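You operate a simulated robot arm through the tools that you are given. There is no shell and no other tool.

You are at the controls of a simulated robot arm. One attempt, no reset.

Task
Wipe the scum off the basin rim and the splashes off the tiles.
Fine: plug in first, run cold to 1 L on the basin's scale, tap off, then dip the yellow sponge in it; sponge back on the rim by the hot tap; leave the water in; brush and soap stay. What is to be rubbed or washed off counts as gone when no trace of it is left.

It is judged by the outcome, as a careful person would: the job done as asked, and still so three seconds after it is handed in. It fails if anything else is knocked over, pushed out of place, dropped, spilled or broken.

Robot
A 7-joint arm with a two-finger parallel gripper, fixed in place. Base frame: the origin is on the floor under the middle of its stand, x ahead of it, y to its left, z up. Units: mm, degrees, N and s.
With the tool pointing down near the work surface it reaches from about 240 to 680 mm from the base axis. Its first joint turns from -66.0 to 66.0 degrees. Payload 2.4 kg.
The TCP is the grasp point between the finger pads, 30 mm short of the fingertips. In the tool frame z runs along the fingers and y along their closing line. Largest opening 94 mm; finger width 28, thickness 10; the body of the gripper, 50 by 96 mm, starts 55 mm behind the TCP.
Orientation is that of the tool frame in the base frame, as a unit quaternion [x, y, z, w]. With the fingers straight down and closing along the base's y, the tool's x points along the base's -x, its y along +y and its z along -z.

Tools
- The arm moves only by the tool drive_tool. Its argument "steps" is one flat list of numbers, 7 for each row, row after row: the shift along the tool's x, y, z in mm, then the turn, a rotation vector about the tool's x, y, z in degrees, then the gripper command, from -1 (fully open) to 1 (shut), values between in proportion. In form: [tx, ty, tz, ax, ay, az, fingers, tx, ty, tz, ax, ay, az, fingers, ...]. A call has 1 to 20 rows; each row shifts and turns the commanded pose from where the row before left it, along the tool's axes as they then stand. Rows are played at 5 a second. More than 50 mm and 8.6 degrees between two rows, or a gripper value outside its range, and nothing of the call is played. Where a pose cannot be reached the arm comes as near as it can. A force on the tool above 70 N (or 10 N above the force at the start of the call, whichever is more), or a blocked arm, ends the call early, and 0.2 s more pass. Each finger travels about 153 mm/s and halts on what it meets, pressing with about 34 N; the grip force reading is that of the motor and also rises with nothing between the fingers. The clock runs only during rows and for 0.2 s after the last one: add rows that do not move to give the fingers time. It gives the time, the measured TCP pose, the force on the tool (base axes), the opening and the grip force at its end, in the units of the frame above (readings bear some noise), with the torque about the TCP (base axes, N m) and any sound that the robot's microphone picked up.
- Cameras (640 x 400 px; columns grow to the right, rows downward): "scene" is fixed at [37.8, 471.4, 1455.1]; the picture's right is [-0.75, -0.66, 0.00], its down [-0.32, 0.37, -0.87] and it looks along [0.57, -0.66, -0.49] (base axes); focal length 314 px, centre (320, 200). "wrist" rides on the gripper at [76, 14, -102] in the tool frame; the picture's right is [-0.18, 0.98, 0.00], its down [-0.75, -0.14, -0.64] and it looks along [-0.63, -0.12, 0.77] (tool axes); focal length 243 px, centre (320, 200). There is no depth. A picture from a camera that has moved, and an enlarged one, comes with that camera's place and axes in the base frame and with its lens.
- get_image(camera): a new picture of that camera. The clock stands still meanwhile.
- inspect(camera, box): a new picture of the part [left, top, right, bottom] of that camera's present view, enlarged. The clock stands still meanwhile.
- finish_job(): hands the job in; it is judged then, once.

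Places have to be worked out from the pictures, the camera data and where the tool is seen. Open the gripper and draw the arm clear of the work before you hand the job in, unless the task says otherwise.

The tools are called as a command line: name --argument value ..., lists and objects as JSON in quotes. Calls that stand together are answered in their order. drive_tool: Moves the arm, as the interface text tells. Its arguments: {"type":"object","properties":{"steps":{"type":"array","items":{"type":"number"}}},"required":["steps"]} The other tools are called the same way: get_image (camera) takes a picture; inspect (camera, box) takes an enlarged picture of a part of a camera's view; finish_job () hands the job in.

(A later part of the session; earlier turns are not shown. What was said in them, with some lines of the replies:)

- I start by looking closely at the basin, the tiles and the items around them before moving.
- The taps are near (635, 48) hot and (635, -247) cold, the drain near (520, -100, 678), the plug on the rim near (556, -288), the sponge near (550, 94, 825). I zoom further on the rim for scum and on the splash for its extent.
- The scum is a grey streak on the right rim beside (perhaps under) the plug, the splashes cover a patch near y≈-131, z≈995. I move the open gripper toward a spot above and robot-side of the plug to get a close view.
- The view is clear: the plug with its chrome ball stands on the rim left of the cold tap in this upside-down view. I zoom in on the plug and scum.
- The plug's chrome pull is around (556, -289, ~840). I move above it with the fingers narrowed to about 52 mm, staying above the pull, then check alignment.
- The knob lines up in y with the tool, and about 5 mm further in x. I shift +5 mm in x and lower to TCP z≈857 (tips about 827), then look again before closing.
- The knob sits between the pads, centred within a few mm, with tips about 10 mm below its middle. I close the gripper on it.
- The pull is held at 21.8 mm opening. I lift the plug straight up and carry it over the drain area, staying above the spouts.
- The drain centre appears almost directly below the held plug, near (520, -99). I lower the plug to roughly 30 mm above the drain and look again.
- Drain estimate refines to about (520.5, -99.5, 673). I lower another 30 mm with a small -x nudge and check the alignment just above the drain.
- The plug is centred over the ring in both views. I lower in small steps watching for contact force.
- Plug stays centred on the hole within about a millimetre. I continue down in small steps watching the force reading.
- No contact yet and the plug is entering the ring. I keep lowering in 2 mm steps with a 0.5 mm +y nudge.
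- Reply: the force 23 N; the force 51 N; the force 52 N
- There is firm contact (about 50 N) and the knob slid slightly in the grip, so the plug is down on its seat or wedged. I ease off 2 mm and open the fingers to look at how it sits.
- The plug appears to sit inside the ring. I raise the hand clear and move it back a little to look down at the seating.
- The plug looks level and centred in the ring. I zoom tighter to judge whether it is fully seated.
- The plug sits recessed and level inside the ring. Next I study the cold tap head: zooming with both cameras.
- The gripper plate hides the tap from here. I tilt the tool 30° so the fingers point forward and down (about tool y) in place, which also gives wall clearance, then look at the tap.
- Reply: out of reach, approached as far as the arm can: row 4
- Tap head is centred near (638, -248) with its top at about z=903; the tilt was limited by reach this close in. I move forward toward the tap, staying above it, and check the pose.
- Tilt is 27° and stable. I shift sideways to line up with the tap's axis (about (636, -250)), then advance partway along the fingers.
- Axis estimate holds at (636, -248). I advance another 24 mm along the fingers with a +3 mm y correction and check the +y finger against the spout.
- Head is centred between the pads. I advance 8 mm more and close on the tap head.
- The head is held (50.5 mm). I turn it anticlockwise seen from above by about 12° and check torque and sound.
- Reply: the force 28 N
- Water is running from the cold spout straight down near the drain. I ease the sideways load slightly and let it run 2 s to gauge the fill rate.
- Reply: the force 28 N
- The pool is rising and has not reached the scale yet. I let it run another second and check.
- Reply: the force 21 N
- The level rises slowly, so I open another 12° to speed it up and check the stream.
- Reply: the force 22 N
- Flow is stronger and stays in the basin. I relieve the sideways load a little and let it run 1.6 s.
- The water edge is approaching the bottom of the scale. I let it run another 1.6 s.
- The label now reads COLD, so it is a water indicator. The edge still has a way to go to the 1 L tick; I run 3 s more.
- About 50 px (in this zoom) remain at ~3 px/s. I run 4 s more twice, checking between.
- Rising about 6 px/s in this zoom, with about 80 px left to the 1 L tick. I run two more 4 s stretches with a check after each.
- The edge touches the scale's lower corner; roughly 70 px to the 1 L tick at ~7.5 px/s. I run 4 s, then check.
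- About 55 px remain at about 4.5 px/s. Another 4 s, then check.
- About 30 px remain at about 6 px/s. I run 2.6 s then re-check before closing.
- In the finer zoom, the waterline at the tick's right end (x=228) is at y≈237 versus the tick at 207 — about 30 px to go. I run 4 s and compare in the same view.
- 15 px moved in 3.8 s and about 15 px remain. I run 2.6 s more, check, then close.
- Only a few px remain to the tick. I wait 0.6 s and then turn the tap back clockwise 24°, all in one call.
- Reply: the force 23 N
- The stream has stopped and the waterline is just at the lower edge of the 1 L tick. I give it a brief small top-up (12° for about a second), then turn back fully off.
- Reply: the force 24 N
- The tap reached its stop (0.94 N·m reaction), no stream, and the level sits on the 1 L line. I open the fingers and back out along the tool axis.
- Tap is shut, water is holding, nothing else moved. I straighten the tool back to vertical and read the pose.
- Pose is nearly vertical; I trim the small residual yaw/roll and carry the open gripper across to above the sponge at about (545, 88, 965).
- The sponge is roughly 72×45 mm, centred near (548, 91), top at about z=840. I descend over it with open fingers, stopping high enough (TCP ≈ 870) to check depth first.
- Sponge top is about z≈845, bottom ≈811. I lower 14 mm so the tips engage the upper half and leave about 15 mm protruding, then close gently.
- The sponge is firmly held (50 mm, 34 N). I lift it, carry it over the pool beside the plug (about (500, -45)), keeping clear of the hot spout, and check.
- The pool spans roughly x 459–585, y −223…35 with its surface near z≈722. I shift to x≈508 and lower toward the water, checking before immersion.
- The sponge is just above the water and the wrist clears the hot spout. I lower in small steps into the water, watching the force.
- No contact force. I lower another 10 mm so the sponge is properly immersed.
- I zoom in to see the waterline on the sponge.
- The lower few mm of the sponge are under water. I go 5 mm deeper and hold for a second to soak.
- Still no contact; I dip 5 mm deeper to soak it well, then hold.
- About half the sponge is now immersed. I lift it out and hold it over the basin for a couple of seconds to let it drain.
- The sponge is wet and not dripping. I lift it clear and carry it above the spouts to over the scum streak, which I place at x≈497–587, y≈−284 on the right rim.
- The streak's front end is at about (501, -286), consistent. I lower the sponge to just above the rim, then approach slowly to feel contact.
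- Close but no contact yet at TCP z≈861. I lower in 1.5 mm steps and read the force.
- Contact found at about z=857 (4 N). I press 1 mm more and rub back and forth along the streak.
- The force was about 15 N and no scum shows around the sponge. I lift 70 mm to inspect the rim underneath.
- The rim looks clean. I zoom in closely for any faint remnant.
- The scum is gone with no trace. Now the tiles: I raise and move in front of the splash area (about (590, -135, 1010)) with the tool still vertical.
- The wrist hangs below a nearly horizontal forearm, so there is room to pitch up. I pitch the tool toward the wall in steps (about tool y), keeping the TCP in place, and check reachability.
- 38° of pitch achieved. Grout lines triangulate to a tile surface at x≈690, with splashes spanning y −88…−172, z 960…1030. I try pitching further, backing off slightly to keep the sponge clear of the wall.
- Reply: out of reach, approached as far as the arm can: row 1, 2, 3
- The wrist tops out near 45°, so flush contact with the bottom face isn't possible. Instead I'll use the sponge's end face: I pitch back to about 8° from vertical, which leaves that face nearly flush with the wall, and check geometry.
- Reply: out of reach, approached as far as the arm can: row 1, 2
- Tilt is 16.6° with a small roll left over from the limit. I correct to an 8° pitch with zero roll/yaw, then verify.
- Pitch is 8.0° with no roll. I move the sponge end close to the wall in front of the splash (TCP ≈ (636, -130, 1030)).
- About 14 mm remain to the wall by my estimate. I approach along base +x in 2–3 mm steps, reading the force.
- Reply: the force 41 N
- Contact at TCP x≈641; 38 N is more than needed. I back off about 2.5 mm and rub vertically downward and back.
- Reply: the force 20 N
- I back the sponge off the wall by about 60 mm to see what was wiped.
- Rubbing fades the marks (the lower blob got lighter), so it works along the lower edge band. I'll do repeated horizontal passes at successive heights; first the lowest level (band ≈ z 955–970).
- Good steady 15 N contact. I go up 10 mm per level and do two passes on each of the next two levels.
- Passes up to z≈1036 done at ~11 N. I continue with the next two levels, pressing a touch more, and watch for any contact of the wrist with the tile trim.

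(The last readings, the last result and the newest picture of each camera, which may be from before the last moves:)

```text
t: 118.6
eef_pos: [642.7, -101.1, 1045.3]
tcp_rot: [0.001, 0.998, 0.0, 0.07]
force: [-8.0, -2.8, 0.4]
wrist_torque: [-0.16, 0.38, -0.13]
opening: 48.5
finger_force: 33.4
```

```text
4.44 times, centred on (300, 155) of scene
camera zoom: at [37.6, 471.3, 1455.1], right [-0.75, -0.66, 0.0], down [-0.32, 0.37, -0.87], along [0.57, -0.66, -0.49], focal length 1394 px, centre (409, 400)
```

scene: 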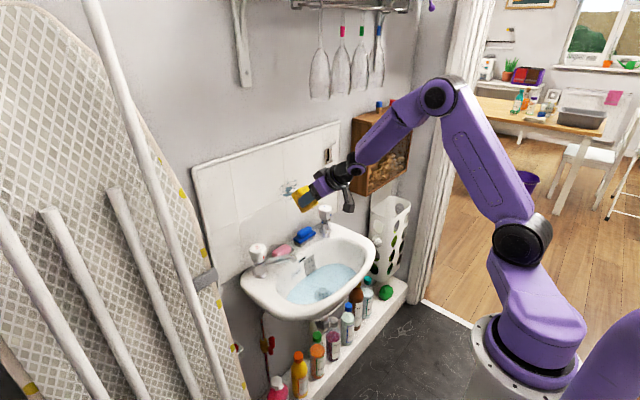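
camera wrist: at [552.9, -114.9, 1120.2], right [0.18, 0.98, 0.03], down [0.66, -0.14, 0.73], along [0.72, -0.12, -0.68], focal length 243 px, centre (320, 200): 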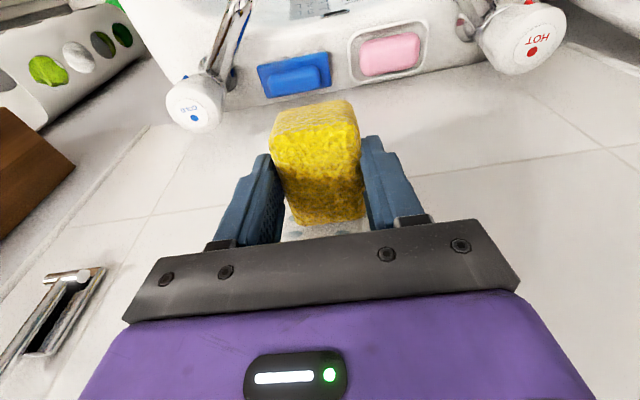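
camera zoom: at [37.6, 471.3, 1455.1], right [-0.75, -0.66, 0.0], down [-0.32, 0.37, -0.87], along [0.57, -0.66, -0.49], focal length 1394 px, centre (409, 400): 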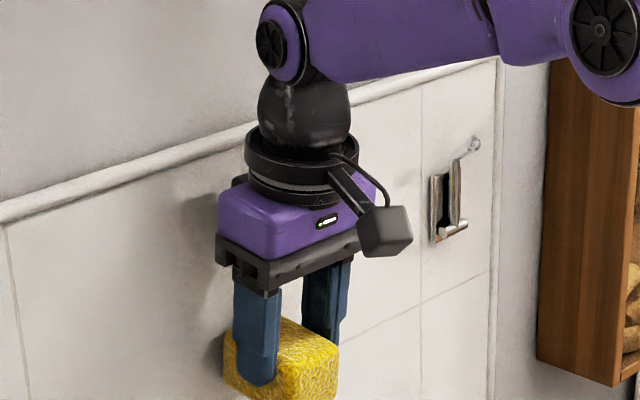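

Still only sponge contact (8 N). I press 1 mm more and do levels 1056 and 1066.

drive_tool --steps '[-2.2, 0, -9.8, 0, 0, 0, 0.6, 0, -15, 0, 0, 0, 0, 0.6, 0, -15, 0, 0, 0, 0, 0.6, 0, -15, 0, 0, 0, 0, 0.6, 0, -15, 0, 0, 0, 0, 0.6, 0, 15, 0, 0, 0, 0, 0.6, 0, 15, 0, 0, 0, 0, 0.6, 0, 15, 0, 0, 0, 0, 0.6, 0, 15, 0, 0, 0, 0, 0.6, -1.7, 0, -9.9, 0, 0, 0, 0.6, 0, -15, 0, 0, 0, 0, 0.6, 0, -15, 0, 0, 0, 0, 0.6, 0, -15, 0, 0, 0, 0, 0.6, 0, -15, 0, 0, 0, 0, 0.6, 0, 15, 0, 0, 0, 0, 0.6, 0, 15, 0, 0, 0, 0, 0.6, 0, 15, 0, 0, 0, 0, 0.6, 0, 15, 0, 0, 0, 0, 0.6]'

drive_tool --steps '[10, 0, -1.4, 0, 0, 0, 0.6, 25, 0, -3.5, 0, 0, 0, 0.6, 30, 0, -4, 0, 0, 0, 0.6, 0, 0, 0, 0, 0, 0, 0.6]'

inspect --camera "scene" --box '[260, 160, 330, 220]'

get_image --camera "scene"

```text
t: 122.4
eef_pos: [643.4, -98.8, 1064.3]
tcp_rot: [0.0, 0.998, 0.0, 0.069]
force: [-13.6, -5.1, 0.2]
wrist_torque: [-0.24, 0.66, -0.24]
opening: 48.9
finger_force: 34.0
```

```text
t: 123.4
eef_pos: [579.3, -97.7, 1064.8]
tcp_rot: [0.0, 0.997, 0.0, 0.071]
force: [-0.3, -0.3, -0.8]
wrist_torque: [0.01, 0.02, -0.03]
opening: 48.7
finger_force: 34.2
```

```text
6.67 times, centred on (295, 190) of scene
camera zoom: at [37.8, 471.4, 1455.1], right [-0.75, -0.66, 0.0], down [-0.32, 0.37, -0.87], along [0.57, -0.66, -0.49], focal length 2091 px, centre (487, 267)
```

zoom: 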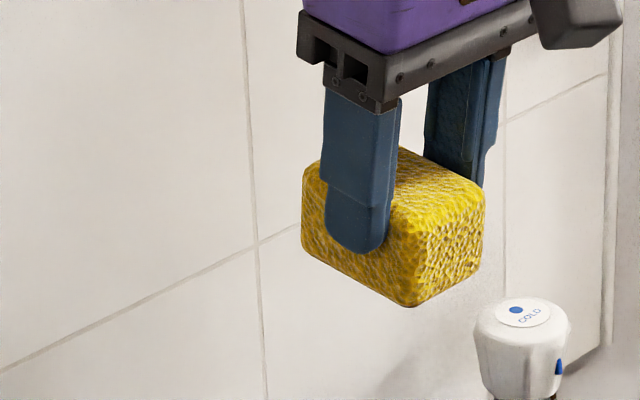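

```text
taken
```

scene: 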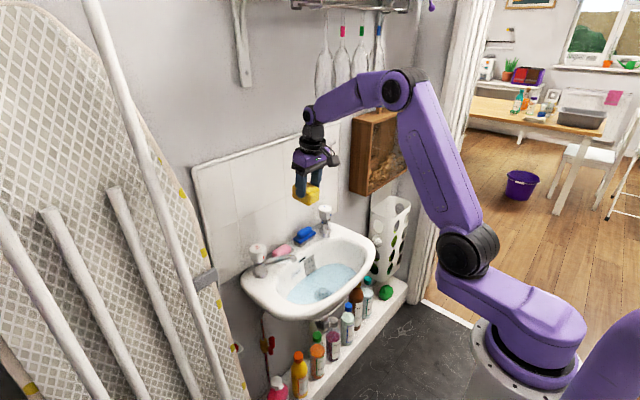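

The visible tile area is clean; the sponge hides part of it. I back away further to view the whole splash region.

drive_tool --steps '[35, -10, -4.9, 0, 0, 0, 0.6, 35, -20, -4.9, 0, 0, 0, 0.6, 30, -30, -4, 0, 0, 0, 0.6, 0, -30, 0, 0, 0, 0, 0.6, 0, 0, 0, 0, 0, 0, 0.6]'

inspect --camera "scene" --box '[265, 165, 325, 215]'

inspect --camera "scene" --box '[190, 110, 350, 250]'

get_image --camera "wrist"

```text
t: 124.6
eef_pos: [479.5, -190.4, 1063.5]
tcp_rot: [0.0, 0.998, 0.0, 0.069]
force: [-0.6, 0.8, -1.1]
wrist_torque: [0.0, 0.01, 0.01]
opening: 48.6
finger_force: 34.3
```

```text
8.00 times, centred on (295, 190) of scene
camera zoom: at [37.8, 471.4, 1455.1], right [-0.75, -0.66, 0.0], down [-0.32, 0.37, -0.87], along [0.57, -0.66, -0.49], focal length 2509 px, centre (520, 280)
```

zoom: 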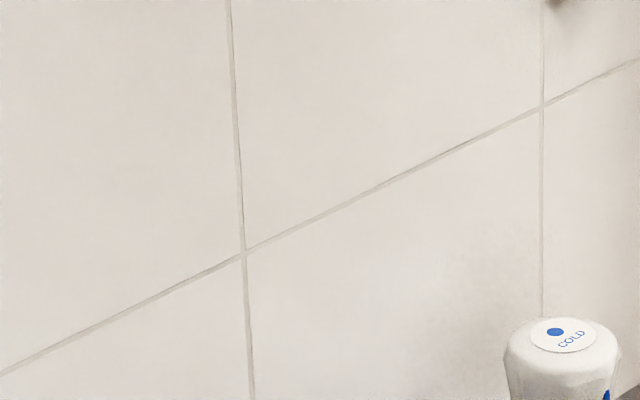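

```text
2.86 times, centred on (270, 180) of scene
camera zoom: at [37.8, 471.4, 1455.1], right [-0.75, -0.66, 0.0], down [-0.32, 0.37, -0.87], along [0.57, -0.66, -0.49], focal length 896 px, centre (463, 257)
```

zoom: 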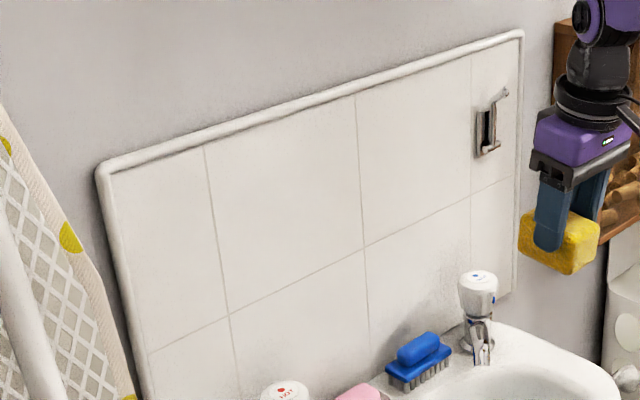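

```text
taken
camera wrist: at [389.3, -175.9, 1154.1], right [0.18, 0.98, 0.03], down [0.66, -0.14, 0.74], along [0.73, -0.12, -0.67], focal length 243 px, centre (320, 200)
```

wrist: 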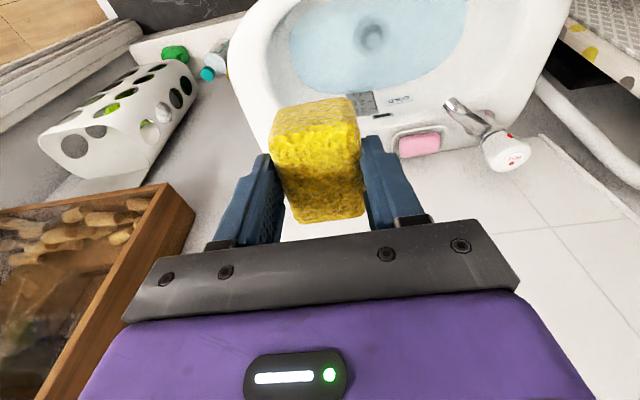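

Tiles are clean throughout. Before returning the sponge, I check the whole rim and the water level closely.

inspect --camera "scene" --box '[235, 215, 385, 325]'

inspect --camera "scene" --box '[235, 240, 315, 320]'

inspect --camera "scene" --box '[320, 215, 385, 290]'

inspect --camera "scene" --box '[305, 264, 325, 284]'

```text
3.64 times, centred on (310, 270) of scene
camera zoom: at [37.8, 471.4, 1455.1], right [-0.75, -0.66, 0.0], down [-0.32, 0.37, -0.87], along [0.57, -0.66, -0.49], focal length 1140 px, centre (356, -54)
```

zoom: 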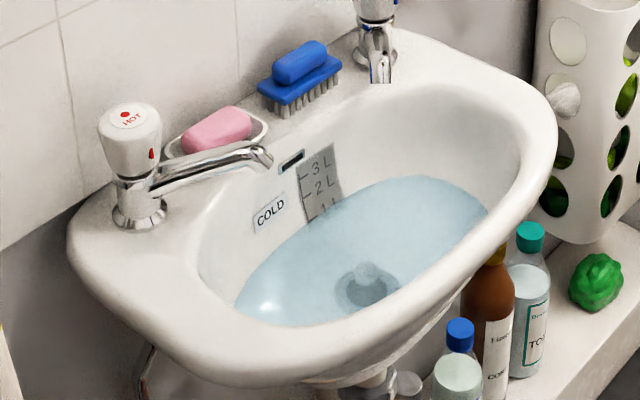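

```text
5.00 times, centred on (275, 280) of scene
camera zoom: at [37.8, 471.4, 1455.1], right [-0.75, -0.66, 0.0], down [-0.32, 0.37, -0.87], along [0.57, -0.66, -0.49], focal length 1568 px, centre (545, -200)
```

zoom: 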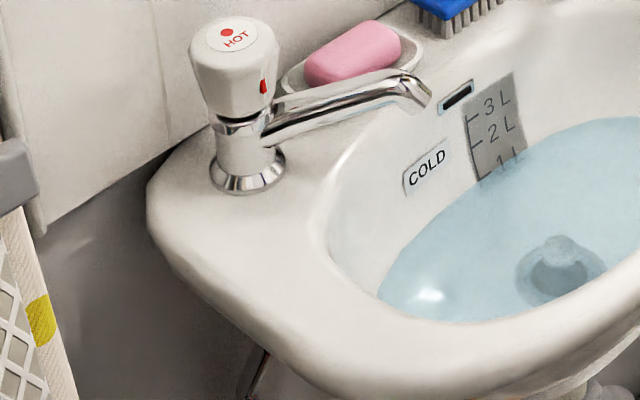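

```text
5.33 times, centred on (352, 252) of scene
camera zoom: at [37.8, 471.4, 1455.1], right [-0.75, -0.66, 0.0], down [-0.32, 0.37, -0.87], along [0.57, -0.66, -0.49], focal length 1673 px, centre (147, -80)
```

zoom: 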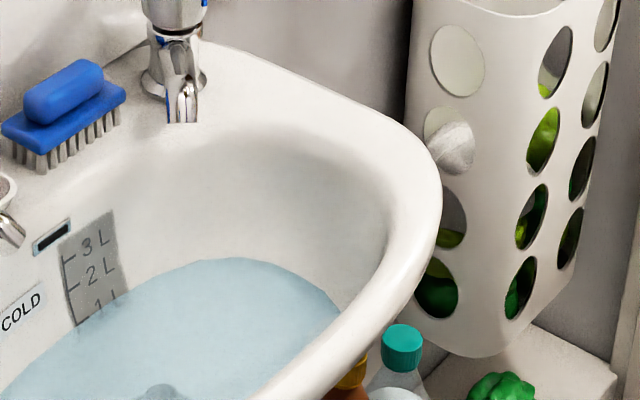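

```text
16.00 times, centred on (315, 274) of scene
camera zoom: at [37.8, 471.4, 1455.1], right [-0.75, -0.66, 0.0], down [-0.32, 0.37, -0.87], along [0.57, -0.66, -0.49], focal length 5018 px, centre (400, -984)
```

zoom: 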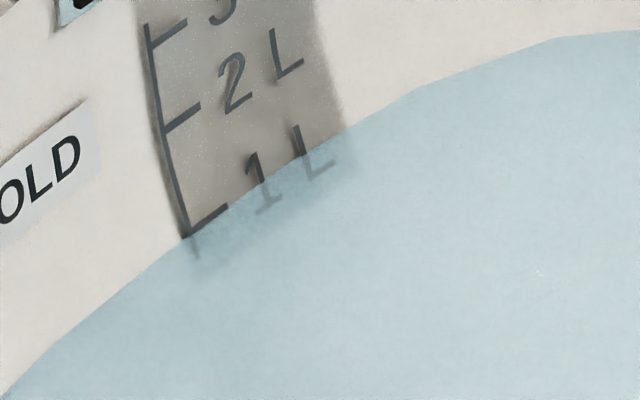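

Rim is clean everywhere, the water is holding at the 1 L line. I straighten the tool to vertical and carry the sponge back above its place by the hot tap (548, 91).

drive_tool --steps '[0, 10, 0, 0, 4, 0, 0.6, 0, 10, 0, 0, 4, 0, 0.6, -10, 30, 10, 0, 0, 0, 0.6, -10, 40, 20, 0, 0, 0, 0.6, -10, 40, 20, 0, 0, 0, 0.6, -10, 40, 20, 0, 0, 0, 0.6, -10, 40, 20, 0, 0, 0, 0.6, -10, 40, 5, 0, 0, 0, 0.6, -8, 31, 5, 0, 0, 0, 0.6, 0, 0, 0, 0, 0, 0, 0.6]'

get_image --camera "wrist"

inspect --camera "scene" --box '[210, 170, 330, 320]'

```text
t: 126.8
eef_pos: [545.9, 92.0, 966.2]
tcp_rot: [0.0, 1.0, 0.0, 0.0]
force: [0.2, 0.3, -1.2]
wrist_torque: [0.0, 0.0, 0.03]
opening: 48.7
finger_force: 34.4
```

```text
taken
camera wrist: at [470.3, 106.6, 1067.6], right [0.18, 0.98, 0.0], down [0.75, -0.14, 0.64], along [0.63, -0.12, -0.77], focal length 243 px, centre (320, 200)
```

wrist: 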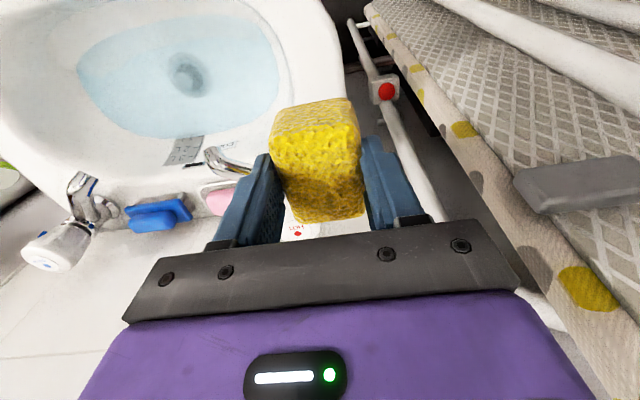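

```text
2.67 times, centred on (270, 245) of scene
camera zoom: at [37.7, 471.4, 1455.1], right [-0.75, -0.66, 0.0], down [-0.32, 0.37, -0.87], along [0.57, -0.66, -0.49], focal length 836 px, centre (453, 80)
```

zoom: 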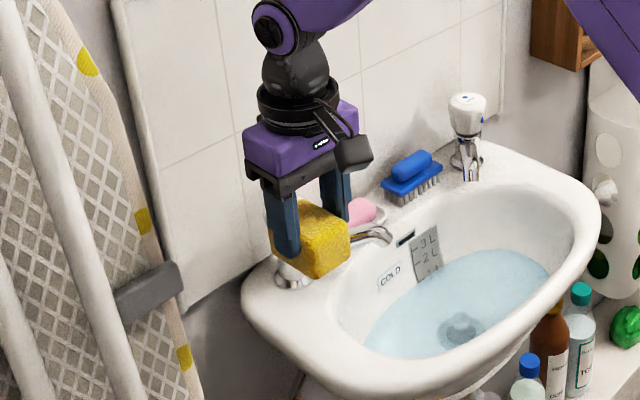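

I shift 2 mm in x and descend to just above the rim, then approach slowly until it touches.

drive_tool --steps '[-2, 0, 30, 0, 0, 0, 0.6, 0, 0, 30, 0, 0, 0, 0.6, 0, 0, 25, 0, 0, 0, 0.6, 0, 0, 18, 0, 0, 0, 0.6, 0, 0, 0, 0, 0, 0, 0.6]'

drive_tool --steps '[0, 0, 1.5, 0, 0, 0, 0.6, 0, 0, 1.5, 0, 0, 0, 0.6, 0, 0, 0, 0, 0, 0, 0.6]'

inspect --camera "scene" --box '[230, 240, 320, 320]'

```text
t: 128.0
eef_pos: [549.0, 92.9, 860.5]
tcp_rot: [0.001, 1.0, 0.001, 0.0]
force: [0.0, 0.0, -0.4]
wrist_torque: [0.06, 0.0, 0.03]
opening: 48.5
finger_force: 34.1
```

```text
t: 128.8
eef_pos: [548.1, 92.4, 860.3]
tcp_rot: [0.0, 1.0, 0.0, 0.0]
force: [0.1, 0.2, -0.3]
wrist_torque: [0.0, 0.03, -0.02]
opening: 49.0
finger_force: 34.2
```

```text
5.00 times, centred on (275, 280) of scene
camera zoom: at [37.8, 471.4, 1455.1], right [-0.75, -0.66, 0.0], down [-0.32, 0.37, -0.87], along [0.57, -0.66, -0.49], focal length 1568 px, centre (545, -200)
```

zoom: 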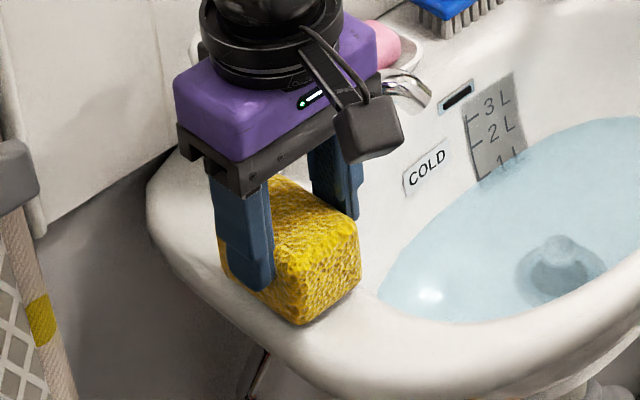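

Not touching yet. I go down in 1 mm steps until a small contact force shows.

drive_tool --steps '[0, 0, 1, 0, 0, 0, 0.6, 0, 0, 1, 0, 0, 0, 0.6]'

drive_tool --steps '[0, 0, 1, 0, 0, 0, 0.6, 0, 0, 0.7, 0, 0, 0, 0.6]'

```text
t: 129.4
eef_pos: [549.2, 91.8, 858.0]
tcp_rot: [0.0, 1.0, 0.0, 0.001]
force: [-0.2, -0.2, -0.8]
wrist_torque: [-0.02, -0.01, 0.02]
opening: 48.9
finger_force: 34.0
```

```text
t: 130.0
eef_pos: [548.8, 92.4, 856.3]
tcp_rot: [0.0, 1.0, 0.0, 0.002]
force: [-7.6, -0.4, 18.2]
wrist_torque: [-0.08, -0.4, -0.03]
opening: 48.7
finger_force: 33.9
```

Contact reached (18 N). I ease up slightly, open the fingers gradually, and lift straight up.

drive_tool --steps '[0, 0, -1.2, 0, 0, 0, 0.6, 0, 0, 0, 0, 0, 0, 0.1, 0, 0, 0, 0, 0, 0, -0.2, 0, 0, 0, 0, 0, 0, -0.6, 0, 0, 0, 0, 0, 0, -0.7, 0, 0, -10, 0, 0, 0, -0.7, 0, 0, -25, 0, 0, 0, -0.7, 0, 0, -35, 0, 0, 0, -0.7, 0, 0, -40, 0, 0, 0, -0.7, 0, 0, 0, 0, 0, 0, -0.7]'

get_image --camera "wrist"

inspect --camera "scene" --box '[230, 230, 330, 320]'

```text
t: 132.2
eef_pos: [547.0, 91.2, 968.5]
tcp_rot: [0.0, 1.0, 0.0, 0.0]
force: [-0.4, -0.1, 0.6]
wrist_torque: [-0.01, 0.0, 0.0]
opening: 79.9
finger_force: 0.1
```

```text
taken
camera wrist: at [471.2, 105.3, 1069.7], right [0.18, 0.98, 0.0], down [0.75, -0.14, 0.64], along [0.63, -0.12, -0.77], focal length 243 px, centre (320, 200)
```

wrist: 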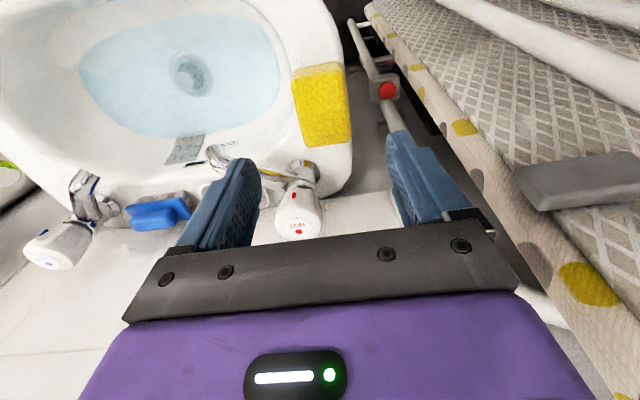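

```text
4.44 times, centred on (280, 275) of scene
camera zoom: at [37.8, 471.4, 1455.1], right [-0.75, -0.66, 0.0], down [-0.32, 0.37, -0.87], along [0.57, -0.66, -0.49], focal length 1394 px, centre (498, -133)
```

zoom: 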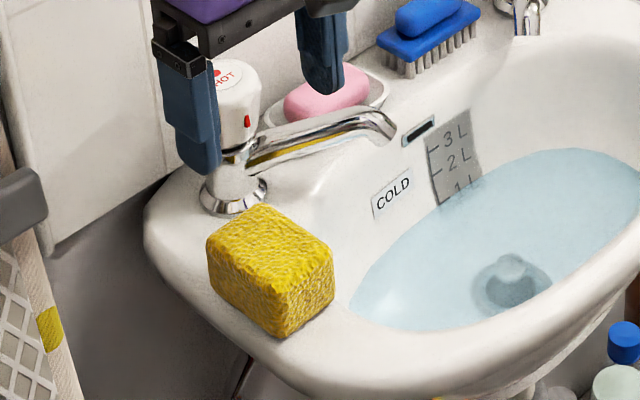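

The sponge sits back in its original spot by the hot tap. I draw the arm up and back, away from the basin.

drive_tool --steps '[10, -20, -30, 0, 0, 0, -0.7, 20, -30, -30, 0, 0, 0, -0.7, 25, -40, -30, 0, 0, 0, -1, 25, -40, -30, 0, 0, 0, -1, 25, -40, -30, 0, 0, 0, -1, 25, -40, -30, 0, 0, 0, -1, 20, -40, -20, 0, 0, 0, -1, 0, -40, 0, 0, 0, 0, -1, 0, -40, 0, 0, 0, 0, -1, 0, 0, 0, 0, 0, 0, -1]'

get_image --camera "scene"

inspect --camera "scene" --box '[230, 190, 390, 330]'

get_image --camera "wrist"

```text
refused: row 3 steps farther than a row can; nothing moved
```

```text
taken
```

scene: 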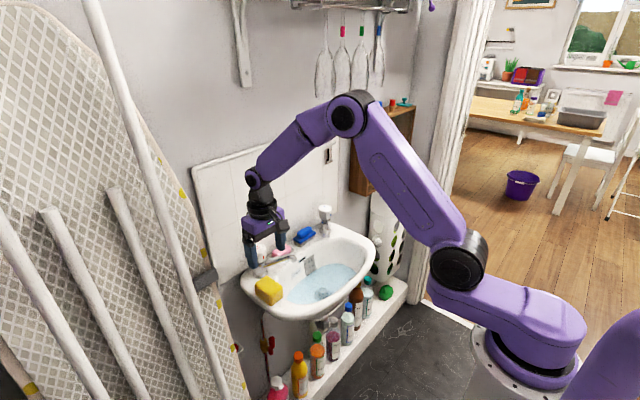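

```text
2.86 times, centred on (310, 260) of scene
camera zoom: at [37.8, 471.4, 1455.1], right [-0.75, -0.66, 0.0], down [-0.32, 0.37, -0.87], along [0.57, -0.66, -0.49], focal length 896 px, centre (349, 29)
```

zoom: 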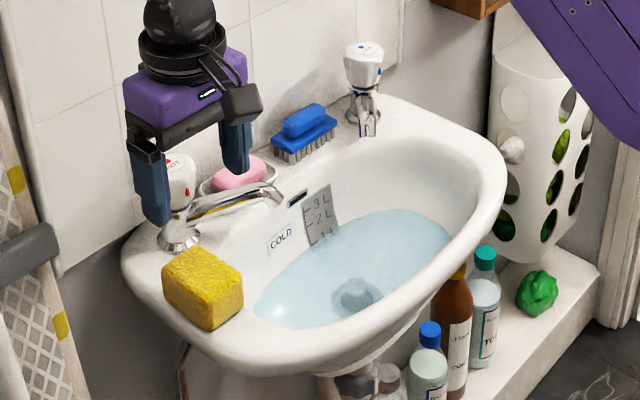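

```text
taken
camera wrist: at [471.2, 105.3, 1069.7], right [0.18, 0.98, 0.0], down [0.75, -0.14, 0.64], along [0.63, -0.12, -0.77], focal length 243 px, centre (320, 200)
```

wrist: 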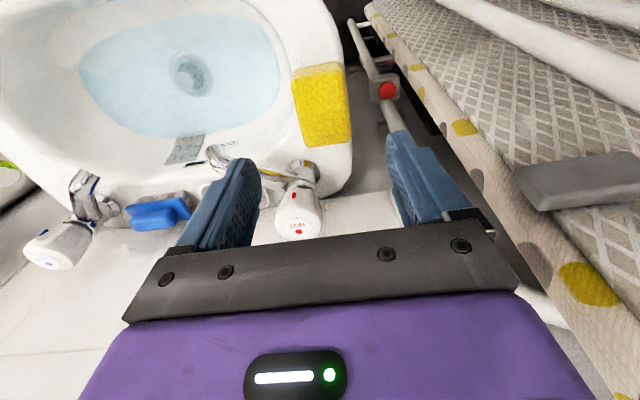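

That call was refused because a row exceeded 50 mm; nothing moved. I repeat the retreat with smaller rows.

drive_tool --steps '[5, -10, -30, 0, 0, 0, -0.7, 10, -20, -30, 0, 0, 0, -0.7, 15, -25, -25, 0, 0, 0, -1, 15, -30, -25, 0, 0, 0, -1, 15, -30, -25, 0, 0, 0, -1, 15, -30, -25, 0, 0, 0, -1, 20, -35, -20, 0, 0, 0, -1, 20, -35, -20, 0, 0, 0, -1, 20, -35, -20, 0, 0, 0, -1, 20, -35, 0, 0, 0, 0, -1, 0, -35, 0, 0, 0, 0, -1, 0, 0, 0, 0, 0, 0, -1]'

get_image --camera "scene"

inspect --camera "scene" --box '[230, 190, 390, 330]'

inspect --camera "scene" --box '[190, 110, 350, 250]'

get_image --camera "wrist"

```text
t: 134.8
eef_pos: [392.4, -226.7, 1188.7]
tcp_rot: [0.0, 1.0, 0.0, 0.0]
force: [-0.4, -0.2, -0.5]
wrist_torque: [-0.02, -0.01, 0.02]
opening: 94.0
finger_force: 0.1
```

```text
taken
```

scene: 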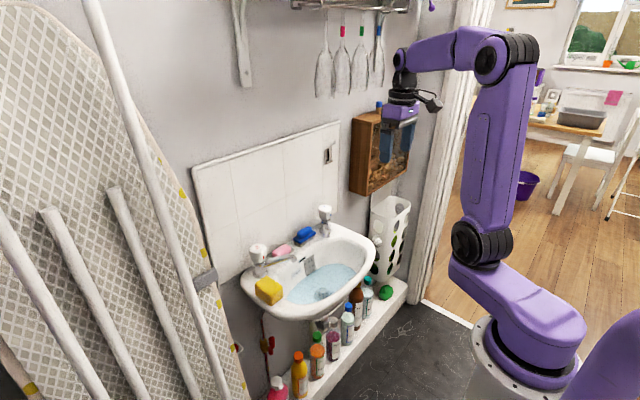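

```text
2.86 times, centred on (310, 260) of scene
camera zoom: at [37.8, 471.4, 1455.1], right [-0.75, -0.66, 0.0], down [-0.32, 0.37, -0.87], along [0.57, -0.66, -0.49], focal length 896 px, centre (349, 29)
```

zoom: 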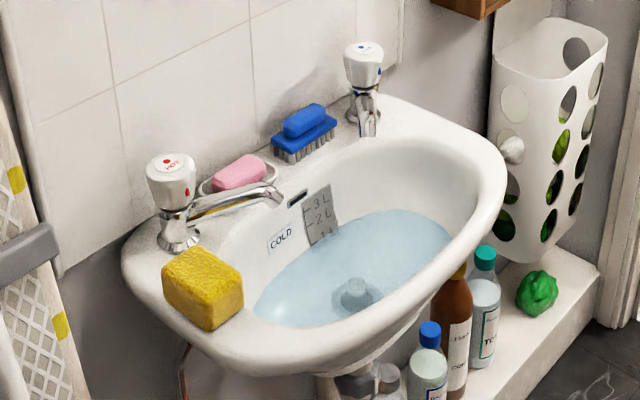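

```text
2.86 times, centred on (270, 180) of scene
camera zoom: at [37.8, 471.4, 1455.1], right [-0.75, -0.66, 0.0], down [-0.32, 0.37, -0.87], along [0.57, -0.66, -0.49], focal length 896 px, centre (463, 257)
```

zoom: 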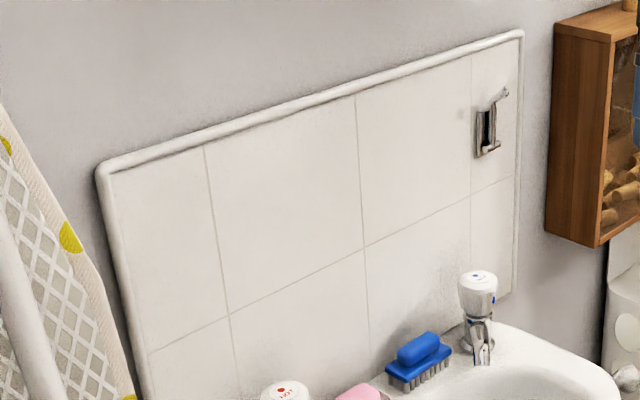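

```text
taken
camera wrist: at [315.7, -213.2, 1290.2], right [0.18, 0.98, 0.0], down [0.75, -0.14, 0.64], along [0.63, -0.12, -0.77], focal length 243 px, centre (320, 200)
```

wrist: 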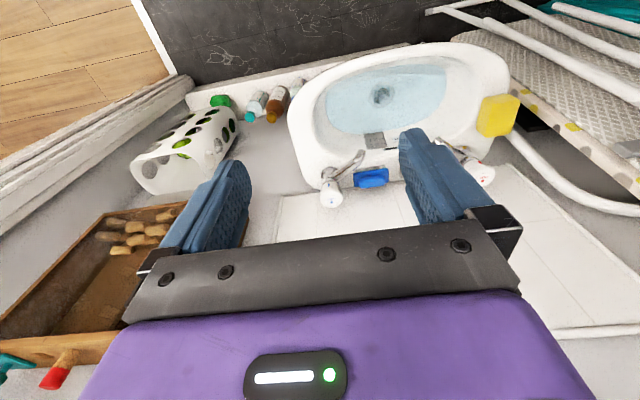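

All looks in order. I do one last close check of the tile area (including a faint spot near the wall-mounted opener), the right rim and the water level.

inspect --camera "scene" --box '[290, 120, 345, 165]'

inspect --camera "scene" --box '[265, 165, 325, 215]'

inspect --camera "scene" --box '[325, 210, 385, 260]'

inspect --camera "scene" --box '[305, 264, 325, 284]'

```text
8.89 times, centred on (318, 142) of scene
camera zoom: at [37.8, 471.4, 1455.1], right [-0.75, -0.66, 0.0], down [-0.32, 0.37, -0.87], along [0.57, -0.66, -0.49], focal length 2788 px, centre (342, 711)
```

zoom: 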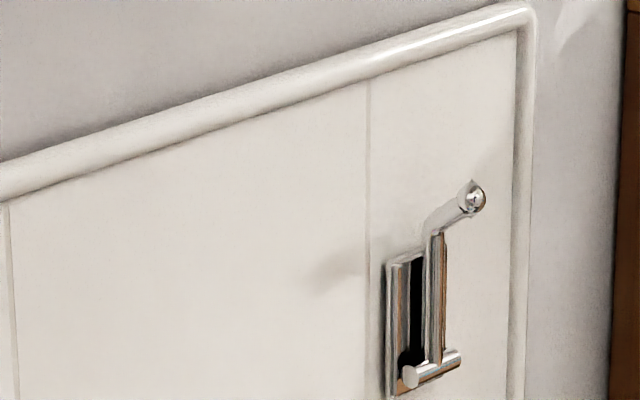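

```text
8.00 times, centred on (295, 190) of scene
camera zoom: at [37.8, 471.4, 1455.1], right [-0.75, -0.66, 0.0], down [-0.32, 0.37, -0.87], along [0.57, -0.66, -0.49], focal length 2509 px, centre (520, 280)
```

zoom: 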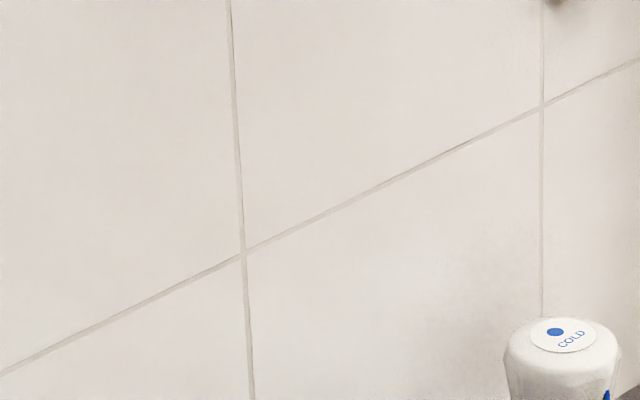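

```text
8.00 times, centred on (355, 235) of scene
camera zoom: at [37.8, 471.4, 1455.1], right [-0.75, -0.66, 0.0], down [-0.32, 0.37, -0.87], along [0.57, -0.66, -0.49], focal length 2509 px, centre (40, -80)
```

zoom: 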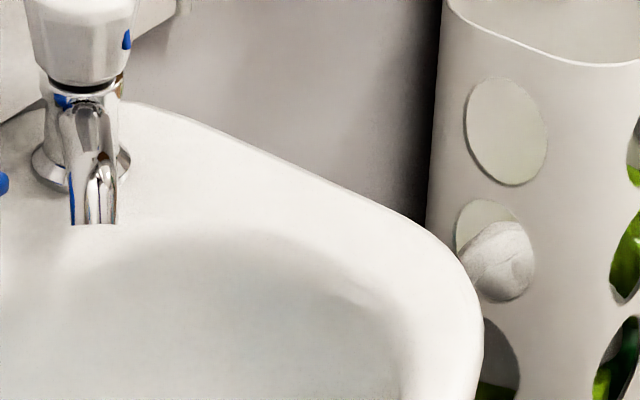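

```text
16.00 times, centred on (315, 274) of scene
camera zoom: at [37.8, 471.4, 1455.1], right [-0.75, -0.66, 0.0], down [-0.32, 0.37, -0.87], along [0.57, -0.66, -0.49], focal length 5018 px, centre (400, -984)
```

zoom: 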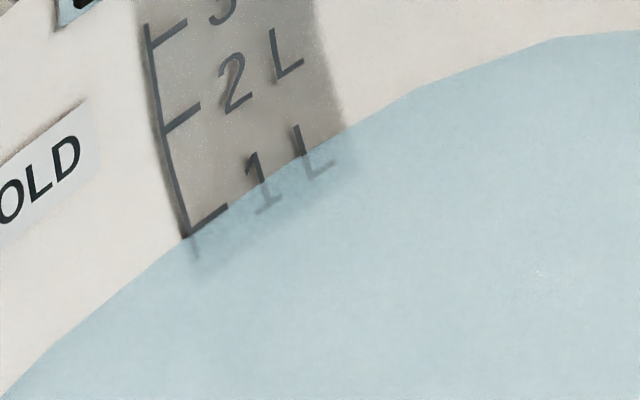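

The faint spot by the opener is a soft shadow. The tiles and rim are clean, the water holds at 1 L with the plug in, and the tap is off. The sponge is back by the hot tap, brush and soap haven't moved, and the arm is clear with the gripper open. I hand the job in.

finish_job

```text
The job is handed in.
```

The scum is off the basin rim and the splashes are off the tiles. I zoomed in on both at the end and found no trace left.

- **Water:** The plug went in first. I ran cold to the 1 L line and turned the tap off. The level was still on the line about 70 seconds later, and the water is still in the basin.
- **Sponge:** I dipped the yellow sponge in the water before wiping. It is back on the rim by the hot tap, where it started.
- **Everything else:** The brush and soap were not touched, and I saw nothing knocked over, spilled or out of place. The gripper is open and the arm is clear of the basin.

The splashes needed repeated passes at several heights. The arm could not tilt far enough to press the sponge's flat face on the wall, so I rubbed with its end.
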